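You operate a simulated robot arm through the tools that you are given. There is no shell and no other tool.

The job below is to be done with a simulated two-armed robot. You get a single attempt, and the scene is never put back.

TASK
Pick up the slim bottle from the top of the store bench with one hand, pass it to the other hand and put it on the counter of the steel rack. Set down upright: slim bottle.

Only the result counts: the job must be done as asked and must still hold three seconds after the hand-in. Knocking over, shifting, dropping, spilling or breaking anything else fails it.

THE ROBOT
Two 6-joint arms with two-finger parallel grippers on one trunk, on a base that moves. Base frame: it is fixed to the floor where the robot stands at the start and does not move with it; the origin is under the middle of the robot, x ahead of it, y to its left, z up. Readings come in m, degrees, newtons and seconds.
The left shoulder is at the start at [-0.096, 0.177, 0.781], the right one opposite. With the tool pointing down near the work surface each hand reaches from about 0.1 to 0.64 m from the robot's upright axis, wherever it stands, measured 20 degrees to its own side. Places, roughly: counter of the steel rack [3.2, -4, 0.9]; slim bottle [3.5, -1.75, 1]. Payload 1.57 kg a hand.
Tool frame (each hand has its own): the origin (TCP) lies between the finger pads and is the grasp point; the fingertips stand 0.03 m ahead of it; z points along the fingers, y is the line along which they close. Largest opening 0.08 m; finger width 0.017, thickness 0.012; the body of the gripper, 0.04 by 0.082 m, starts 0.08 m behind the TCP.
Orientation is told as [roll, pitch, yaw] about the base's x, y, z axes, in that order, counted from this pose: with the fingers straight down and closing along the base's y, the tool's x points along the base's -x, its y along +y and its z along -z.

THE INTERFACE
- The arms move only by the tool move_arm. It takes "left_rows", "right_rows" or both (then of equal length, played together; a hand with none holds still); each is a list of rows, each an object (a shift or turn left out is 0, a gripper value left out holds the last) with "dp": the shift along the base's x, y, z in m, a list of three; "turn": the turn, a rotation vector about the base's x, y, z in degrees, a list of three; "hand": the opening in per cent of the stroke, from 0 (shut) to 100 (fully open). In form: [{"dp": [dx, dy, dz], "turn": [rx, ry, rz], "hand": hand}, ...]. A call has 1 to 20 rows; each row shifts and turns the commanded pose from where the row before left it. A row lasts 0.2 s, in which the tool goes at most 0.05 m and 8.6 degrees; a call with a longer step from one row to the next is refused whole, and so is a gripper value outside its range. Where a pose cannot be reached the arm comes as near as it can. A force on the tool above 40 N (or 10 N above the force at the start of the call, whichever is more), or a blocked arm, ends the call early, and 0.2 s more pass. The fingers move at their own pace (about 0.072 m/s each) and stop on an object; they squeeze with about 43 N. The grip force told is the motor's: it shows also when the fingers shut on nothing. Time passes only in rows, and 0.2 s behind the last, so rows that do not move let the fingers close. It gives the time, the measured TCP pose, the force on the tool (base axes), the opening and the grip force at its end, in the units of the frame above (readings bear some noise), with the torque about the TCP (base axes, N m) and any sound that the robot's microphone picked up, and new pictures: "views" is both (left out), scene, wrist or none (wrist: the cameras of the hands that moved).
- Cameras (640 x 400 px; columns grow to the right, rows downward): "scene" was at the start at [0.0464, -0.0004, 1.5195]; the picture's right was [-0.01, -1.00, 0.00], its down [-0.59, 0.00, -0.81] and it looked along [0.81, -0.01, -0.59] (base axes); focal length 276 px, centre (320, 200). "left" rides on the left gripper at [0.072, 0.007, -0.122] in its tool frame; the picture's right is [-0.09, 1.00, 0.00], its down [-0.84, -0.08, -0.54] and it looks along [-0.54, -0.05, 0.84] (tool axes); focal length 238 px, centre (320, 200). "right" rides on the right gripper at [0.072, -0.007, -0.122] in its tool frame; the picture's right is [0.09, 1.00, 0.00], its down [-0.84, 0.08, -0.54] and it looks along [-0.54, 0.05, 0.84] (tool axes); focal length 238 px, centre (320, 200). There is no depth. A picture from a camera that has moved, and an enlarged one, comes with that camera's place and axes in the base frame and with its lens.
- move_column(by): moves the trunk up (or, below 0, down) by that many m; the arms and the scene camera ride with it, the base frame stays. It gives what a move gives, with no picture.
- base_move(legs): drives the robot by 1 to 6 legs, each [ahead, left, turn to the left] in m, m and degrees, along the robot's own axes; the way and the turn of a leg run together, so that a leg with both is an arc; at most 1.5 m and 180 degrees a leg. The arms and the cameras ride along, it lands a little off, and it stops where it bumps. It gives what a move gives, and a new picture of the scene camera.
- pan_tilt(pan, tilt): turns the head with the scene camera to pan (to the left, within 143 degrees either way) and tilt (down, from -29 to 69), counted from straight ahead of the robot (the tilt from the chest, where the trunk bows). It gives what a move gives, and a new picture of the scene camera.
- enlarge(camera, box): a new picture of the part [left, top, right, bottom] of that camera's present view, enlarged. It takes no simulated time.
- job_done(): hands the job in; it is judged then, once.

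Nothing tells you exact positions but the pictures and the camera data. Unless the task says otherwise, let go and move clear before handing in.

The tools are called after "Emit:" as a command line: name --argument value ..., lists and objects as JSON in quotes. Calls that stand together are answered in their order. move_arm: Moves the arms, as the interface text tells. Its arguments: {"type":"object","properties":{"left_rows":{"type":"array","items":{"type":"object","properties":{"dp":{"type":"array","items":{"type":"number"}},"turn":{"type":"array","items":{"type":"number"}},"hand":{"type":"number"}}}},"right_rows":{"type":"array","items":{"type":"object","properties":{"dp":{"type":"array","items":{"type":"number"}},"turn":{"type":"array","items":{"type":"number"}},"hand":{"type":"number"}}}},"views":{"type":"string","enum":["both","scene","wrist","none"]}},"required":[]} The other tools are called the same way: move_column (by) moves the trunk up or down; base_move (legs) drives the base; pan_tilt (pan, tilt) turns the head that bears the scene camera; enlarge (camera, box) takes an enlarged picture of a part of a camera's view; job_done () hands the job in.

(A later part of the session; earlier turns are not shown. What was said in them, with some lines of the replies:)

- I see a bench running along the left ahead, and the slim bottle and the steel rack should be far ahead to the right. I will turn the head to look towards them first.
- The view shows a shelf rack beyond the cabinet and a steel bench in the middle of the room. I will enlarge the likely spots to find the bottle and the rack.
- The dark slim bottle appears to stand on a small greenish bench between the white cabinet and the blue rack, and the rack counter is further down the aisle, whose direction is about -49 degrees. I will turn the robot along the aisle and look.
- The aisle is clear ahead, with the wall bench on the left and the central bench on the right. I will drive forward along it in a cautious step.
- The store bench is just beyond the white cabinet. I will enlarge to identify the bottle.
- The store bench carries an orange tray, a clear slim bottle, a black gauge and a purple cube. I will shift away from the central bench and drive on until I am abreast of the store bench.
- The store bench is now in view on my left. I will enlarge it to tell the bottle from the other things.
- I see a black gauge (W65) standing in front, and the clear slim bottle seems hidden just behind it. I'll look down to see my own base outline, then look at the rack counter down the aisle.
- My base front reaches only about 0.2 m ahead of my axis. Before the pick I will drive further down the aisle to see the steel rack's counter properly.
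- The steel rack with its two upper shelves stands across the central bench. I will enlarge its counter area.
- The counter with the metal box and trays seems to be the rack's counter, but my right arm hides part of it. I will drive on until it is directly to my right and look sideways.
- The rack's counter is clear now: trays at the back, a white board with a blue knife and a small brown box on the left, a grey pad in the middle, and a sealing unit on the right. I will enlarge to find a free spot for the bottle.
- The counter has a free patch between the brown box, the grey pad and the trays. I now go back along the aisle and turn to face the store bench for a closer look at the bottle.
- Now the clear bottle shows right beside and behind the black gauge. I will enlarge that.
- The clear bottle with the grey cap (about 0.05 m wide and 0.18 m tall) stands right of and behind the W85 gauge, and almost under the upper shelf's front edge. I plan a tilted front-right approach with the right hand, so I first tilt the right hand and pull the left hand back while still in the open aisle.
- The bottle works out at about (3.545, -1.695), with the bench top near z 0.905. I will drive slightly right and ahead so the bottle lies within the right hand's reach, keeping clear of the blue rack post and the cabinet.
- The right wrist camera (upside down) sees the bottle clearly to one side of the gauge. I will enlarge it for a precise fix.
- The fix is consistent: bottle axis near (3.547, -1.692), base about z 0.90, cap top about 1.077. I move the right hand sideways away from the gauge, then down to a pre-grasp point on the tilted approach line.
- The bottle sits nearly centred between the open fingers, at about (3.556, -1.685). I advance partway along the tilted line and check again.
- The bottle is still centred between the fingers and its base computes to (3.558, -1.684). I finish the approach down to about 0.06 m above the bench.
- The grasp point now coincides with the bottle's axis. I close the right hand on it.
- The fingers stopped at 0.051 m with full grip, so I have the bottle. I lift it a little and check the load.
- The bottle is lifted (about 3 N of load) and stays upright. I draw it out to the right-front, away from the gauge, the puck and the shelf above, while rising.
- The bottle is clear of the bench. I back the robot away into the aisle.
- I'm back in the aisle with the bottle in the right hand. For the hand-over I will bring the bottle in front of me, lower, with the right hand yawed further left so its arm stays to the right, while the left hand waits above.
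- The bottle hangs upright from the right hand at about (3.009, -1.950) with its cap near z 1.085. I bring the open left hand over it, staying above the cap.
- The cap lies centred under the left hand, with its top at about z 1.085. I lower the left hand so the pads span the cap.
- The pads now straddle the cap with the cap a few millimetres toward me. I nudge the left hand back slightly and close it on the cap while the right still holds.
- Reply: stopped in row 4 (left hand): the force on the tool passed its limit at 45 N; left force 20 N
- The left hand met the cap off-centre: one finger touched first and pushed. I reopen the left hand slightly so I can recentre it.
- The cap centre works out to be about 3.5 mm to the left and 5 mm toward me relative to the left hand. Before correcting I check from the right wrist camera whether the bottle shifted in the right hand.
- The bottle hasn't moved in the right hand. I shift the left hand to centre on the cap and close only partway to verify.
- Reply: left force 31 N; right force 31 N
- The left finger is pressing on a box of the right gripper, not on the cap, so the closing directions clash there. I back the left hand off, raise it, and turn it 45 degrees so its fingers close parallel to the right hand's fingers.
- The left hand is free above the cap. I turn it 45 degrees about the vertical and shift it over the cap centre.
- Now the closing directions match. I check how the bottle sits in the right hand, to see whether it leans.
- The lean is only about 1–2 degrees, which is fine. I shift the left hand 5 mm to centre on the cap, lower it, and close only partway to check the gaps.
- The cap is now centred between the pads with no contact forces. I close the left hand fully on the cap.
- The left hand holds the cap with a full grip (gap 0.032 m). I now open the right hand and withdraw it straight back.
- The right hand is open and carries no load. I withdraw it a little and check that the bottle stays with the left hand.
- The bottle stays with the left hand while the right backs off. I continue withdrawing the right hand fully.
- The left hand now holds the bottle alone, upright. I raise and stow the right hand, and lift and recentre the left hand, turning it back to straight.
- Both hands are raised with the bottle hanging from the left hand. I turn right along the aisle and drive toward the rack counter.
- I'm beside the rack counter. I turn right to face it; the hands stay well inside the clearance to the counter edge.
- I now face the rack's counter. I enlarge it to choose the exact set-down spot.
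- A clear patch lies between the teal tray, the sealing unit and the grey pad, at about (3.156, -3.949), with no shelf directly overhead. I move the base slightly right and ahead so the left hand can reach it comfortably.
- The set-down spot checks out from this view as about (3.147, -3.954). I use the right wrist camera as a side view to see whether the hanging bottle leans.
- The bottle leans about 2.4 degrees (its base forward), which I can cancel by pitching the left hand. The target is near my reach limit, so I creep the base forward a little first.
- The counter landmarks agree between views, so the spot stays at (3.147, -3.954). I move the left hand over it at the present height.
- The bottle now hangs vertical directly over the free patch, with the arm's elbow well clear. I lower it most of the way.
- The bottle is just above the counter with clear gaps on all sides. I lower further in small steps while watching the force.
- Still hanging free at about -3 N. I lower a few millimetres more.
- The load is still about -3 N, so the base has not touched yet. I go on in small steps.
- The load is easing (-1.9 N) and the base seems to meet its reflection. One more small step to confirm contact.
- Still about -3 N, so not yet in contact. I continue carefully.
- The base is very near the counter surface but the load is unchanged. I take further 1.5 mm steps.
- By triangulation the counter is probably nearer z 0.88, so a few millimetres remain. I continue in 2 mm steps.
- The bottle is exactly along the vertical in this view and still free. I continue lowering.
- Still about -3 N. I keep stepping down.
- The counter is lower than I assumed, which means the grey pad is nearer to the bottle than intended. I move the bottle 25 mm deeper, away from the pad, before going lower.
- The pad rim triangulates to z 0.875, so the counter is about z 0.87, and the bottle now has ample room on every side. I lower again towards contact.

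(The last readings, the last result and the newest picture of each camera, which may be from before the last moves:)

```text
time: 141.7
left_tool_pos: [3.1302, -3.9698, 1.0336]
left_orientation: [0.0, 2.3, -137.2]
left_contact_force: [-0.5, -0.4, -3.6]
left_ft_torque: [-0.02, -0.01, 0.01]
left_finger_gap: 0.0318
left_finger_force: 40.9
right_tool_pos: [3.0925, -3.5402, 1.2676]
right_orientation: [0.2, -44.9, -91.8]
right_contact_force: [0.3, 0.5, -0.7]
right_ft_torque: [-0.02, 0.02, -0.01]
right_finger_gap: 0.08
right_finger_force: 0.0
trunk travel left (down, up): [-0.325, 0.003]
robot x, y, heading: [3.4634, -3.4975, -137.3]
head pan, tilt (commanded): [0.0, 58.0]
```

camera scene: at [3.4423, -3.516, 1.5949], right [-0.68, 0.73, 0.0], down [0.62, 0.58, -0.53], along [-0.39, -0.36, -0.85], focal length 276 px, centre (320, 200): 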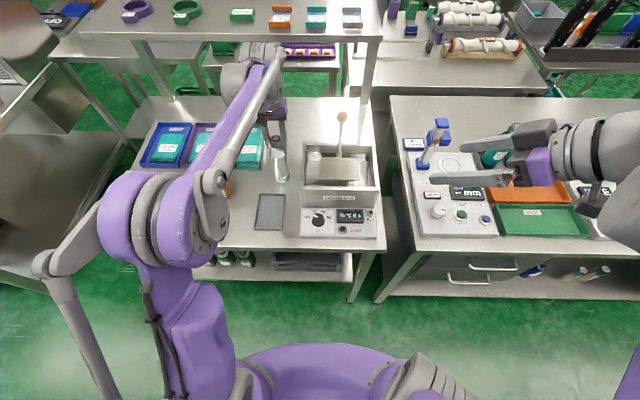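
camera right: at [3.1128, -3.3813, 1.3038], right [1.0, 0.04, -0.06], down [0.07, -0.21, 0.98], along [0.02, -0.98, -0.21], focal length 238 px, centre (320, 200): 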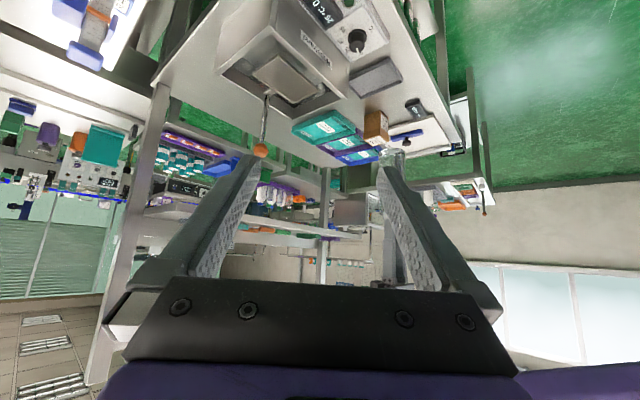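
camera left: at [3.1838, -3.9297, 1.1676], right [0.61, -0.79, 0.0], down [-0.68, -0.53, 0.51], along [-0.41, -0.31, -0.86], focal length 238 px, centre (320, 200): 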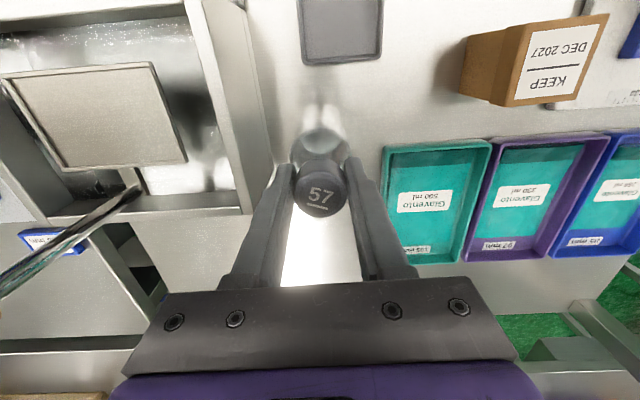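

No contact yet; I continue.

Emit:
move_arm --left_rows '[{"dp": [0, 0, -0.0015]}, {}, {}]' --views "none"

Emit:
move_arm --left_rows '[{"dp": [0, 0, -0.0015]}, {}, {}]' --views "none"

Emit:
move_arm --left_rows '[{"dp": [0, 0, -0.0015]}, {}, {}]' --views "scene"

Emit:
enlarge --camera "scene" --box '[255, 140, 305, 200]'

```text
time: 142.4
left_tool_pos: [3.1292, -3.9709, 1.0326]
left_orientation: [0.1, 2.3, -137.3]
left_contact_force: [0.0, -0.9, -2.9]
left_ft_torque: [-0.04, -0.02, -0.03]
left_finger_gap: 0.0321
left_finger_force: 40.2
right_tool_pos: [3.0918, -3.5406, 1.2663]
right_orientation: [0.2, -45.0, -91.8]
right_contact_force: [0.0, 0.1, -0.5]
right_ft_torque: [-0.02, 0.0, -0.01]
right_finger_gap: 0.08
right_finger_force: 0.0
trunk travel left (down, up): [-0.325, 0.003]
robot x, y, heading: [3.4574, -3.5027, -137.4]
head pan, tilt (commanded): [0.0, 58.0]
```

```text
time: 143.2
left_tool_pos: [3.1286, -3.97, 1.0319]
left_orientation: [0.0, 2.3, -137.3]
left_contact_force: [0.0, 1.0, -3.1]
left_ft_torque: [-0.01, 0.0, -0.01]
left_finger_gap: 0.0321
left_finger_force: 40.4
right_tool_pos: [3.0914, -3.5405, 1.2679]
right_orientation: [0.2, -45.0, -91.9]
right_contact_force: [-0.2, 0.0, 0.2]
right_ft_torque: [0.02, 0.01, 0.02]
right_finger_gap: 0.08
right_finger_force: 0.1
trunk travel left (down, up): [-0.325, 0.003]
robot x, y, heading: [3.4672, -3.4999, -137.4]
head pan, tilt (commanded): [0.0, 58.0]
```

```text
time: 144.1
left_tool_pos: [3.1294, -3.9697, 1.0296]
left_orientation: [0.0, 2.3, -137.2]
left_contact_force: [-0.2, 0.1, -2.8]
left_ft_torque: [0.03, -0.03, -0.03]
left_finger_gap: 0.0318
left_finger_force: 40.5
right_tool_pos: [3.0914, -3.5408, 1.2679]
right_orientation: [0.2, -45.0, -92.0]
right_contact_force: [0.5, 0.0, 0.8]
right_ft_torque: [0.03, 0.0, 0.01]
right_finger_gap: 0.08
right_finger_force: 0.1
trunk travel left (down, up): [-0.325, 0.003]
robot x, y, heading: [3.4593, -3.4982, -137.3]
head pan, tilt (commanded): [0.0, 58.0]
camera scene: at [3.442, -3.5163, 1.5949], right [-0.68, 0.73, 0.0], down [0.62, 0.58, -0.53], along [-0.39, -0.36, -0.85], focal length 276 px, centre (320, 200)
```

scene: 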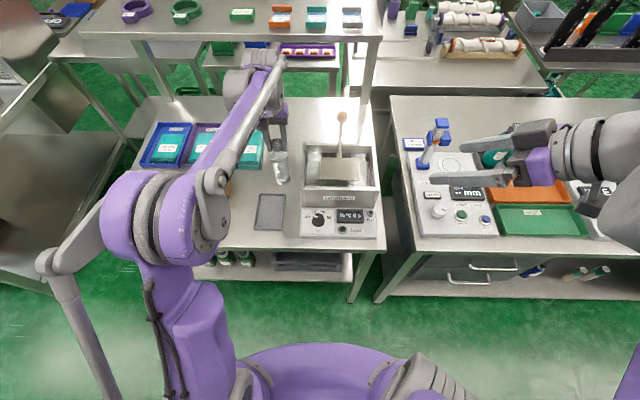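

```text
6.67 times, centred on (280, 170) of scene
camera zoom: at [3.442, -3.5163, 1.5949], right [-0.68, 0.73, 0.0], down [0.62, 0.58, -0.53], along [-0.39, -0.36, -0.85], focal length 1840 px, centre (587, 400)
```

zoom: 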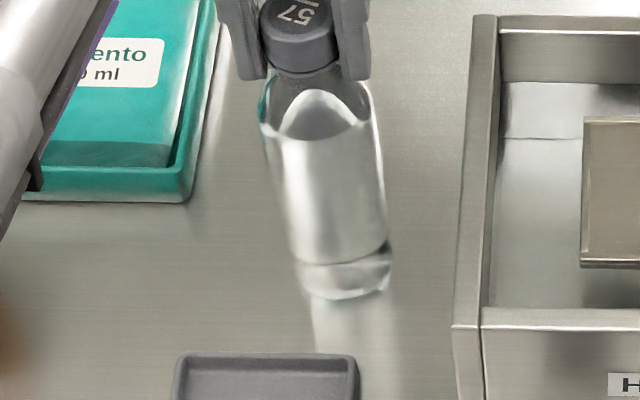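

The base looks nearly in touch with its reflection. I continue with 1.5 mm steps.

Emit:
move_arm --left_rows '[{"dp": [0, 0, -0.0015]}, {}, {}]' --views "none"

Emit:
move_arm --left_rows '[{"dp": [0, 0, -0.0015]}, {}, {}]' --views "none"

Emit:
move_arm --left_rows '[{"dp": [0, 0, -0.0015]}, {}, {}]' --views "none"

```text
time: 144.8
left_tool_pos: [3.1295, -3.9707, 1.0286]
left_orientation: [0.0, 2.3, -137.4]
left_contact_force: [-0.6, 0.7, -2.7]
left_ft_torque: [0.02, 0.03, 0.0]
left_finger_gap: 0.0321
left_finger_force: 40.8
right_tool_pos: [3.0909, -3.5409, 1.2678]
right_orientation: [0.2, -45.0, -92.0]
right_contact_force: [0.4, -0.2, -0.5]
right_ft_torque: [0.01, -0.02, 0.01]
right_finger_gap: 0.0801
right_finger_force: 0.1
trunk travel left (down, up): [-0.325, 0.003]
robot x, y, heading: [3.4621, -3.4983, -137.3]
head pan, tilt (commanded): [0.0, 58.0]
```

```text
time: 145.7
left_tool_pos: [3.1286, -3.9697, 1.0287]
left_orientation: [0.0, 2.2, -137.3]
left_contact_force: [0.2, -2.0, 15.3]
left_ft_torque: [-0.59, 0.35, 0.0]
left_finger_gap: 0.0321
left_finger_force: 40.4
right_tool_pos: [3.092, -3.5401, 1.2684]
right_orientation: [0.1, -45.1, -91.7]
right_contact_force: [-0.5, 0.2, 0.8]
right_ft_torque: [0.02, -0.01, 0.02]
right_finger_gap: 0.0803
right_finger_force: 0.0
trunk travel left (down, up): [-0.325, 0.003]
robot x, y, heading: [3.463, -3.496, -137.2]
head pan, tilt (commanded): [0.0, 58.0]
```

```text
time: 146.4
left_tool_pos: [3.1299, -3.969, 1.0281]
left_orientation: [0.1, 2.3, -137.3]
left_contact_force: [1.7, -1.8, 26.4]
left_ft_torque: [-0.56, 0.27, 0.03]
left_finger_gap: 0.032
left_finger_force: 40.4
right_tool_pos: [3.0935, -3.5386, 1.2689]
right_orientation: [0.1, -45.1, -91.8]
right_contact_force: [0.0, -0.5, 0.4]
right_ft_torque: [-0.01, 0.0, 0.04]
right_finger_gap: 0.0803
right_finger_force: 0.1
trunk travel left (down, up): [-0.325, 0.003]
robot x, y, heading: [3.4615, -3.501, -137.3]
head pan, tilt (commanded): [0.0, 58.0]
```

Contact: the counter now carries the bottle (26 N pressed). I relieve the pressure by 2 mm before releasing.

Emit:
move_arm --left_rows '[{"dp": [0, 0, 0.0018]}, {}, {}]' --views "both"

Emit:
enlarge --camera "scene" --box '[255, 120, 305, 190]'

```text
time: 147.2
left_tool_pos: [3.1302, -3.9686, 1.0271]
left_orientation: [0.0, 2.3, -137.4]
left_contact_force: [3.1, 2.0, 5.8]
left_ft_torque: [0.12, -0.24, 0.01]
left_finger_gap: 0.0323
left_finger_force: 40.4
right_tool_pos: [3.0917, -3.5397, 1.2676]
right_orientation: [0.2, -45.0, -91.8]
right_contact_force: [0.0, 0.8, -0.3]
right_ft_torque: [-0.01, -0.01, 0.01]
right_finger_gap: 0.0801
right_finger_force: 0.2
trunk travel left (down, up): [-0.325, 0.003]
robot x, y, heading: [3.4645, -3.4978, -137.4]
head pan, tilt (commanded): [0.0, 58.0]
camera scene: at [3.4429, -3.5153, 1.5948], right [-0.68, 0.73, 0.0], down [0.62, 0.57, -0.53], along [-0.39, -0.36, -0.85], focal length 276 px, centre (320, 200)
camera left: at [3.1842, -3.9274, 1.1526], right [0.61, -0.79, 0.0], down [-0.68, -0.53, 0.51], along [-0.41, -0.31, -0.86], focal length 238 px, centre (320, 200)
```

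scene: 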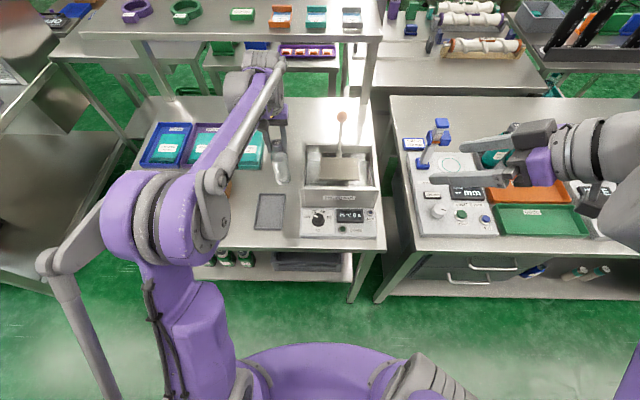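
left: 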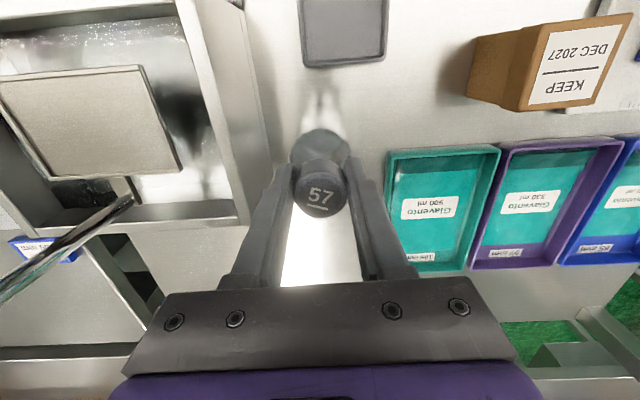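

```text
5.71 times, centred on (280, 155) of scene
camera zoom: at [3.4429, -3.5153, 1.5948], right [-0.68, 0.73, 0.0], down [0.62, 0.57, -0.53], along [-0.39, -0.36, -0.85], focal length 1577 px, centre (549, 457)
```

zoom: 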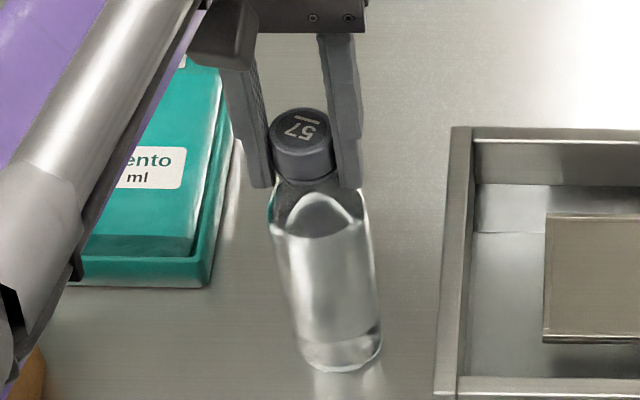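

The bottle now stands with only light pressure. I open the left hand.

Emit:
move_arm --left_rows '[{"hand": 55}, {}, {}, {}]' --views "both"

Emit:
enlarge --camera "left" --box '[220, 60, 420, 220]'

Emit:
enlarge --camera "scene" --box '[255, 120, 305, 190]'

```text
time: 148.2
left_tool_pos: [3.1289, -3.9691, 1.0284]
left_orientation: [-0.1, 2.2, -137.3]
left_contact_force: [0.8, -0.1, -0.4]
left_ft_torque: [0.02, 0.02, 0.04]
left_finger_gap: 0.044
left_finger_force: 0.1
right_tool_pos: [3.0928, -3.5401, 1.2669]
right_orientation: [0.2, -45.1, -91.9]
right_contact_force: [0.7, -0.6, -0.5]
right_ft_torque: [0.05, -0.01, -0.03]
right_finger_gap: 0.0799
right_finger_force: 0.0
trunk travel left (down, up): [-0.325, 0.003]
robot x, y, heading: [3.4596, -3.5049, -137.3]
head pan, tilt (commanded): [0.0, 58.0]
camera scene: at [3.4422, -3.516, 1.5949], right [-0.68, 0.73, 0.0], down [0.62, 0.58, -0.53], along [-0.39, -0.36, -0.85], focal length 276 px, centre (320, 200)
camera left: at [3.1836, -3.9281, 1.1528], right [0.61, -0.79, 0.0], down [-0.68, -0.53, 0.51], along [-0.41, -0.31, -0.86], focal length 238 px, centre (320, 200)
```

scene: 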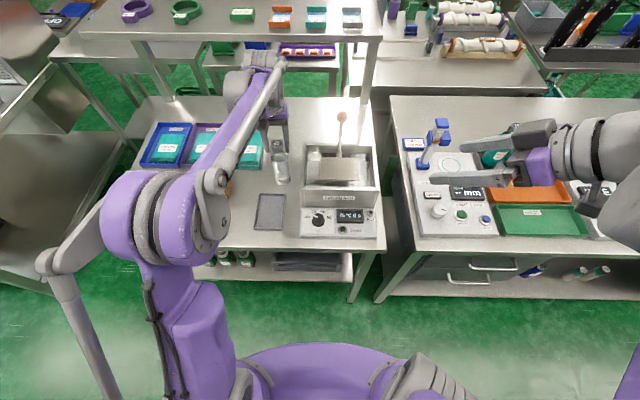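
left: 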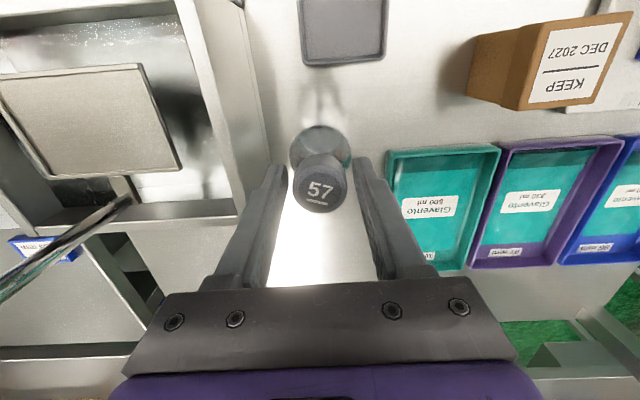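

```text
2.50 times, centred on (320, 140) of left
camera zoom: at [3.1836, -3.9281, 1.1528], right [0.61, -0.79, 0.0], down [-0.68, -0.53, 0.51], along [-0.41, -0.31, -0.86], focal length 596 px, centre (320, 350)
```

zoom: 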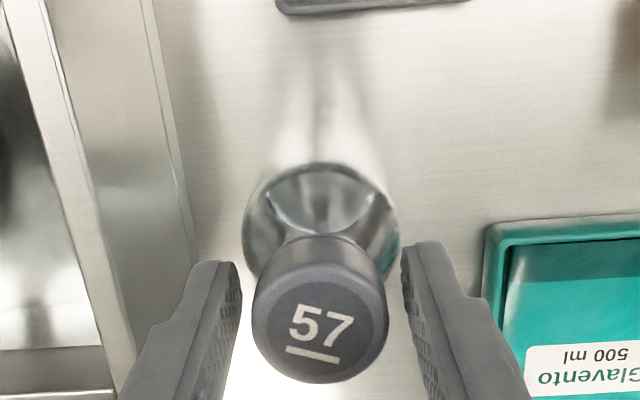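

```text
5.71 times, centred on (280, 155) of scene
camera zoom: at [3.4422, -3.516, 1.5949], right [-0.68, 0.73, 0.0], down [0.62, 0.58, -0.53], along [-0.39, -0.36, -0.85], focal length 1577 px, centre (549, 457)
```

zoom: 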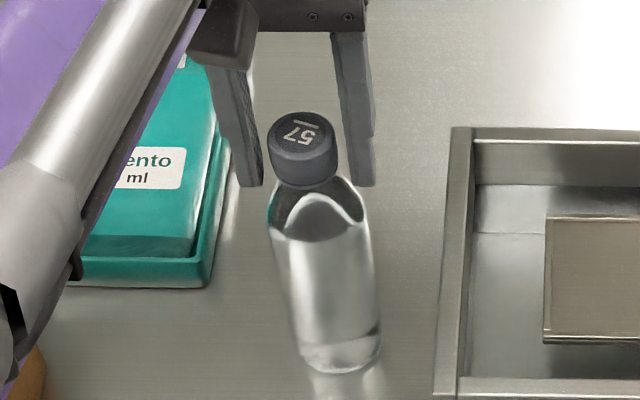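

The bottle stands free between the opened fingers. I open a little more and lift the left hand straight up.

Emit:
move_arm --left_rows '[{"hand": 72}, {}, {"dp": [0, 0, 0.01]}, {"dp": [0, 0, 0.02]}, {"dp": [0, 0, 0.025]}, {"dp": [0, 0, 0.03]}, {"dp": [0, 0, 0.03]}, {"dp": [0, 0, 0.03]}, {}]' --views "both"

Emit:
enlarge --camera "scene" --box '[245, 110, 315, 200]'

```text
time: 150.2
left_tool_pos: [3.1305, -3.9691, 1.1733]
left_orientation: [0.0, 2.3, -137.3]
left_contact_force: [-0.4, -0.5, -0.1]
left_ft_torque: [0.01, -0.03, -0.01]
left_finger_gap: 0.0577
left_finger_force: 0.0
right_tool_pos: [3.0927, -3.5414, 1.268]
right_orientation: [0.2, -45.0, -91.9]
right_contact_force: [0.9, 0.4, 0.3]
right_ft_torque: [-0.01, 0.03, 0.0]
right_finger_gap: 0.0802
right_finger_force: 0.0
trunk travel left (down, up): [-0.325, 0.003]
robot x, y, heading: [3.4624, -3.4971, -137.4]
head pan, tilt (commanded): [0.0, 58.0]
camera scene: at [3.4421, -3.5161, 1.5949], right [-0.68, 0.73, 0.0], down [0.62, 0.58, -0.53], along [-0.39, -0.36, -0.85], focal length 276 px, centre (320, 200)
camera left: at [3.1844, -3.9282, 1.2977], right [0.61, -0.79, 0.0], down [-0.68, -0.53, 0.51], along [-0.41, -0.31, -0.86], focal length 238 px, centre (320, 200)
```

scene: 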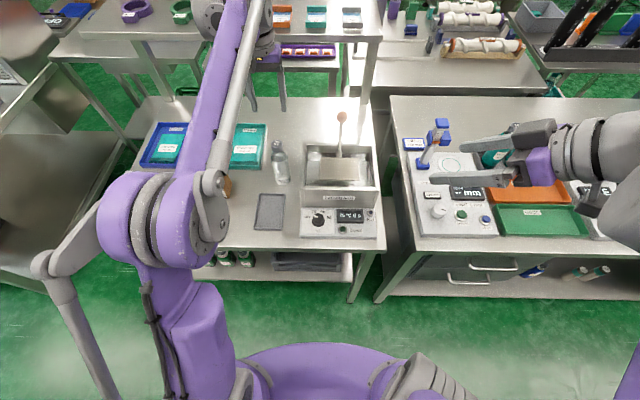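
left: 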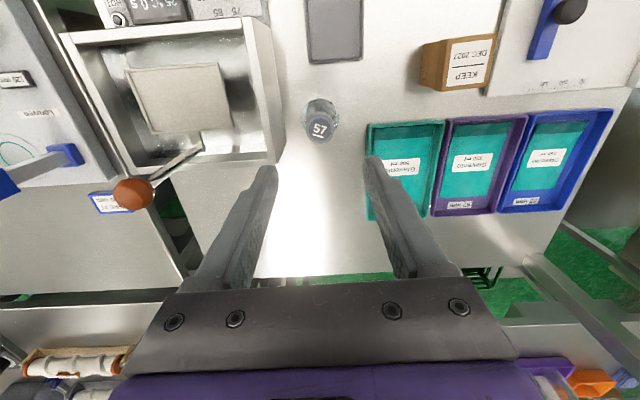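

```text
4.44 times, centred on (280, 155) of scene
camera zoom: at [3.4421, -3.5161, 1.5949], right [-0.68, 0.73, 0.0], down [0.62, 0.58, -0.53], along [-0.39, -0.36, -0.85], focal length 1227 px, centre (498, 400)
```

zoom: 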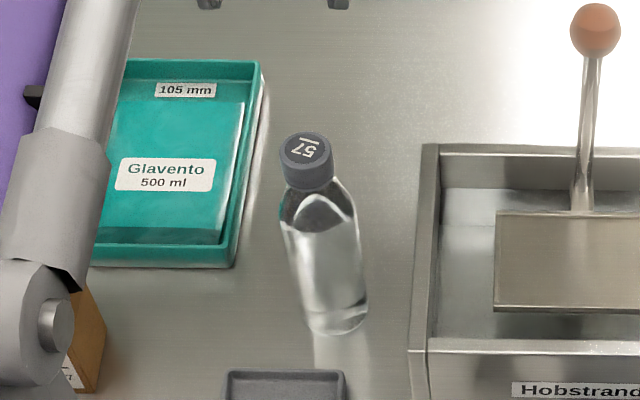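

The bottle stands upright on the counter by itself. I raise and draw back the left arm, then back the base away.

Emit:
move_arm --left_rows '[{"dp": [0, 0, 0.03]}, {"dp": [0, 0, 0.03]}, {"dp": [0.0184, 0.0232, 0.01]}, {"dp": [0.0184, 0.0232, 0]}, {"dp": [0.0184, 0.0232, 0]}, {"dp": [0.0184, 0.0232, 0]}, {"dp": [0.0184, 0.0232, 0]}, {}]' --views "scene"

Emit:
base_move --legs '[[-0.25, 0, 0]]'

Emit:
pan_tilt --pan 10 --tilt 40

Emit:
enlarge --camera "scene" --box '[220, 80, 420, 240]'

```text
time: 152.1
left_tool_pos: [3.2219, -3.8542, 1.2453]
left_orientation: [0.0, 2.3, -137.3]
left_contact_force: [-0.9, 0.1, -0.9]
left_ft_torque: [0.03, -0.01, -0.01]
left_finger_gap: 0.0575
left_finger_force: 0.1
right_tool_pos: [3.0912, -3.5408, 1.2691]
right_orientation: [0.2, -44.9, -91.9]
right_contact_force: [0.1, 0.5, -0.8]
right_ft_torque: [0.01, -0.01, 0.01]
right_finger_gap: 0.0799
right_finger_force: 0.0
trunk travel left (down, up): [-0.325, 0.003]
robot x, y, heading: [3.4584, -3.5002, -137.4]
head pan, tilt (commanded): [0.0, 58.0]
camera scene: at [3.4415, -3.5166, 1.5949], right [-0.68, 0.73, 0.0], down [0.62, 0.58, -0.53], along [-0.39, -0.36, -0.85], focal length 276 px, centre (320, 200)
```

scene: 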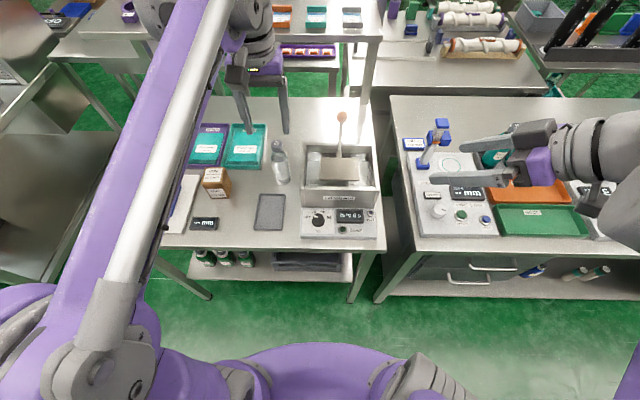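

```text
time: 153.9
left_tool_pos: [3.403, -3.6859, 1.2453]
left_orientation: [0.1, 2.3, -137.4]
left_contact_force: [0.8, 0.7, 0.7]
left_ft_torque: [-0.02, -0.03, -0.02]
left_finger_gap: 0.0575
left_finger_force: 0.0
right_tool_pos: [3.2729, -3.3728, 1.2687]
right_orientation: [0.2, -45.1, -91.9]
right_contact_force: [-0.2, -0.1, 0.2]
right_ft_torque: [0.02, -0.01, -0.01]
right_finger_gap: 0.0799
right_finger_force: 0.0
trunk travel left (down, up): [-0.325, 0.003]
robot x, y, heading: [3.6431, -3.3346, -137.5]
head pan, tilt (commanded): [0.0, 58.0]
camera scene: at [3.6228, -3.3496, 1.5951], right [-0.68, 0.74, 0.0], down [0.62, 0.57, -0.53], along [-0.39, -0.36, -0.85], focal length 276 px, centre (320, 200)
```

scene: 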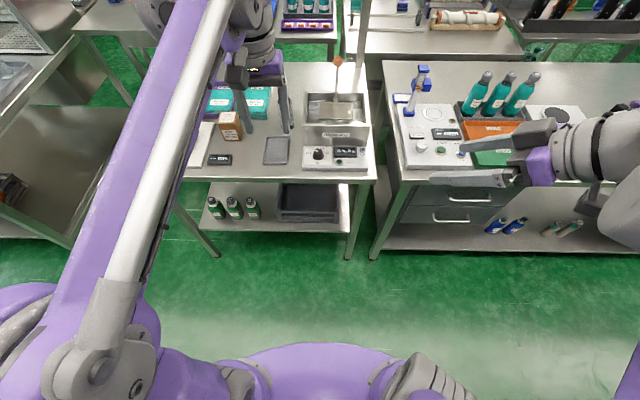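

```text
time: 154.7
left_tool_pos: [3.4026, -3.6859, 1.2446]
left_orientation: [0.0, 2.2, -137.4]
left_contact_force: [-0.6, 1.2, 0.2]
left_ft_torque: [0.0, -0.03, 0.01]
left_finger_gap: 0.0575
left_finger_force: 0.0
right_tool_pos: [3.2727, -3.3719, 1.2682]
right_orientation: [0.3, -45.0, -92.0]
right_contact_force: [0.0, 0.3, 0.0]
right_ft_torque: [0.02, 0.01, -0.02]
right_finger_gap: 0.0801
right_finger_force: 0.1
trunk travel left (down, up): [-0.325, 0.003]
robot x, y, heading: [3.6439, -3.3311, -137.1]
head pan, tilt (commanded): [10.0, 40.0]
camera scene: at [3.6227, -3.3697, 1.6192], right [-0.79, 0.61, 0.0], down [0.39, 0.51, -0.77], along [-0.47, -0.61, -0.64], focal length 276 px, centre (320, 200)
```

scene: 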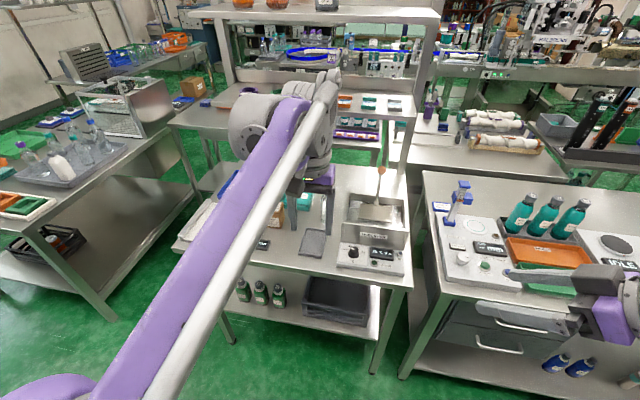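

```text
2.50 times, centred on (320, 160) of scene
camera zoom: at [3.6227, -3.3697, 1.6192], right [-0.79, 0.61, 0.0], down [0.39, 0.51, -0.77], along [-0.47, -0.61, -0.64], focal length 690 px, centre (320, 300)
```

zoom: 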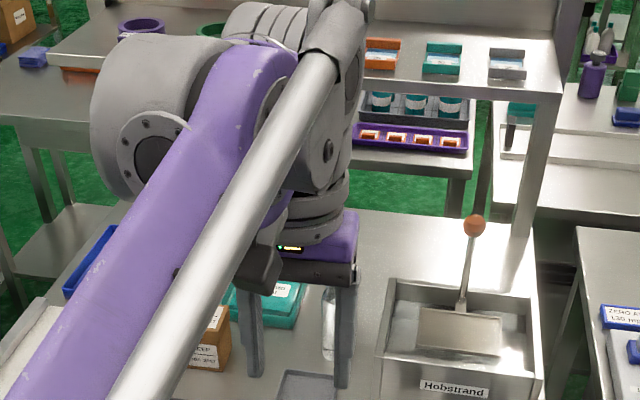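

The bottle is visible behind the left finger, standing. I shift the left hand aside for an unobstructed final check.

Emit:
move_arm --left_rows '[{"dp": [0.027, -0.0, 0.02]}, {"dp": [0.035, -0.01, 0.01]}, {"dp": [0.035, -0.01, 0]}, {"dp": [0.03, -0.02, 0]}, {}, {}]' --views "scene"

Emit:
enlarge --camera "scene" --box '[240, 120, 420, 280]'

Emit:
enlarge --camera "left" --box '[100, 0, 540, 300]'

```text
time: 156.1
left_tool_pos: [3.5307, -3.7273, 1.2753]
left_orientation: [0.0, 2.3, -137.4]
left_contact_force: [-0.6, 0.1, -1.1]
left_ft_torque: [0.02, -0.01, -0.01]
left_finger_gap: 0.0577
left_finger_force: 0.0
right_tool_pos: [3.2733, -3.3721, 1.2677]
right_orientation: [0.2, -44.9, -92.0]
right_contact_force: [0.1, 0.0, -0.1]
right_ft_torque: [0.0, 0.05, 0.0]
right_finger_gap: 0.08
right_finger_force: 0.0
trunk travel left (down, up): [-0.325, 0.003]
robot x, y, heading: [3.6421, -3.3262, -137.6]
head pan, tilt (commanded): [10.0, 40.0]
camera scene: at [3.6228, -3.3699, 1.6193], right [-0.79, 0.61, 0.0], down [0.39, 0.51, -0.77], along [-0.47, -0.61, -0.64], focal length 276 px, centre (320, 200)
```

scene: 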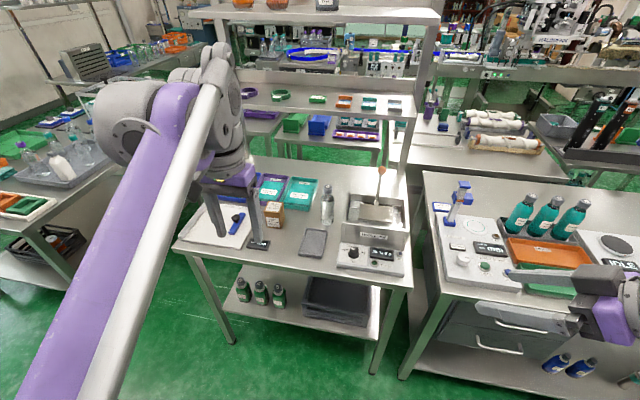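

```text
2.50 times, centred on (330, 200) of scene
camera zoom: at [3.6228, -3.3699, 1.6193], right [-0.79, 0.61, 0.0], down [0.39, 0.51, -0.77], along [-0.47, -0.61, -0.64], focal length 690 px, centre (295, 200)
```

zoom: 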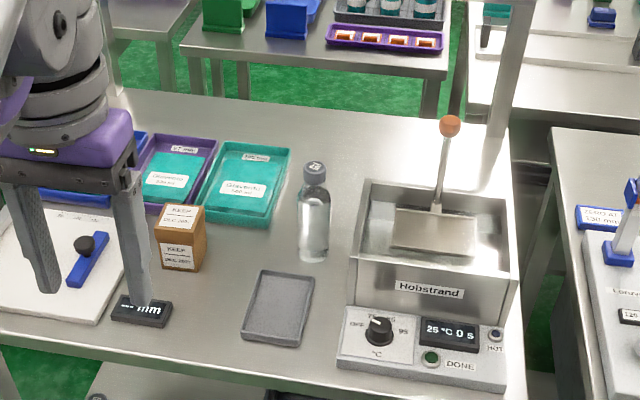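

```text
1.33 times, centred on (320, 150) of left
camera zoom: at [3.5852, -3.6858, 1.3996], right [0.61, -0.8, 0.0], down [-0.68, -0.52, 0.51], along [-0.41, -0.31, -0.86], focal length 318 px, centre (320, 267)
```

zoom: 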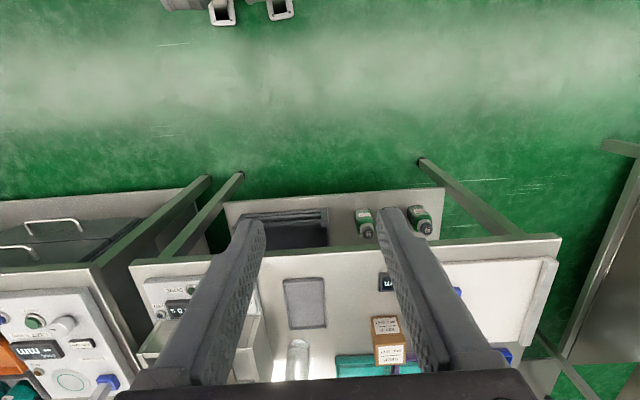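

The slim bottle stands upright and alone on the steel rack's counter, nothing around it has moved, and both hands are clear and open. I hand the job in.

Emit:
job_done

```text
The job is handed in.
```

I moved the slim bottle from the store bench to the counter of the steel rack, where it stands upright on its own. I handed the job in, but no verdict has come back.

- **Pick-up:** The right hand lifted the bottle from behind the W85 gauge.
- **Hand-over:** The left hand took it by the cap in the open aisle, and the right hand then let go. On the first two tries the left fingers touched the cap off-centre and then the right gripper. I backed off and turned the left hand, and the third try held.
- **Set-down:** The left hand put the bottle down between the teal tray, the grey pad and the sealing unit. I released it, raised the hand and backed the robot away.

In the last pictures the bottle is upright and nothing else on that counter looks disturbed. Both hands are open and clear of it. I took no fresh picture of the store bench after leaving it; when I last saw it, the gauge, tray and puck were where they had been.
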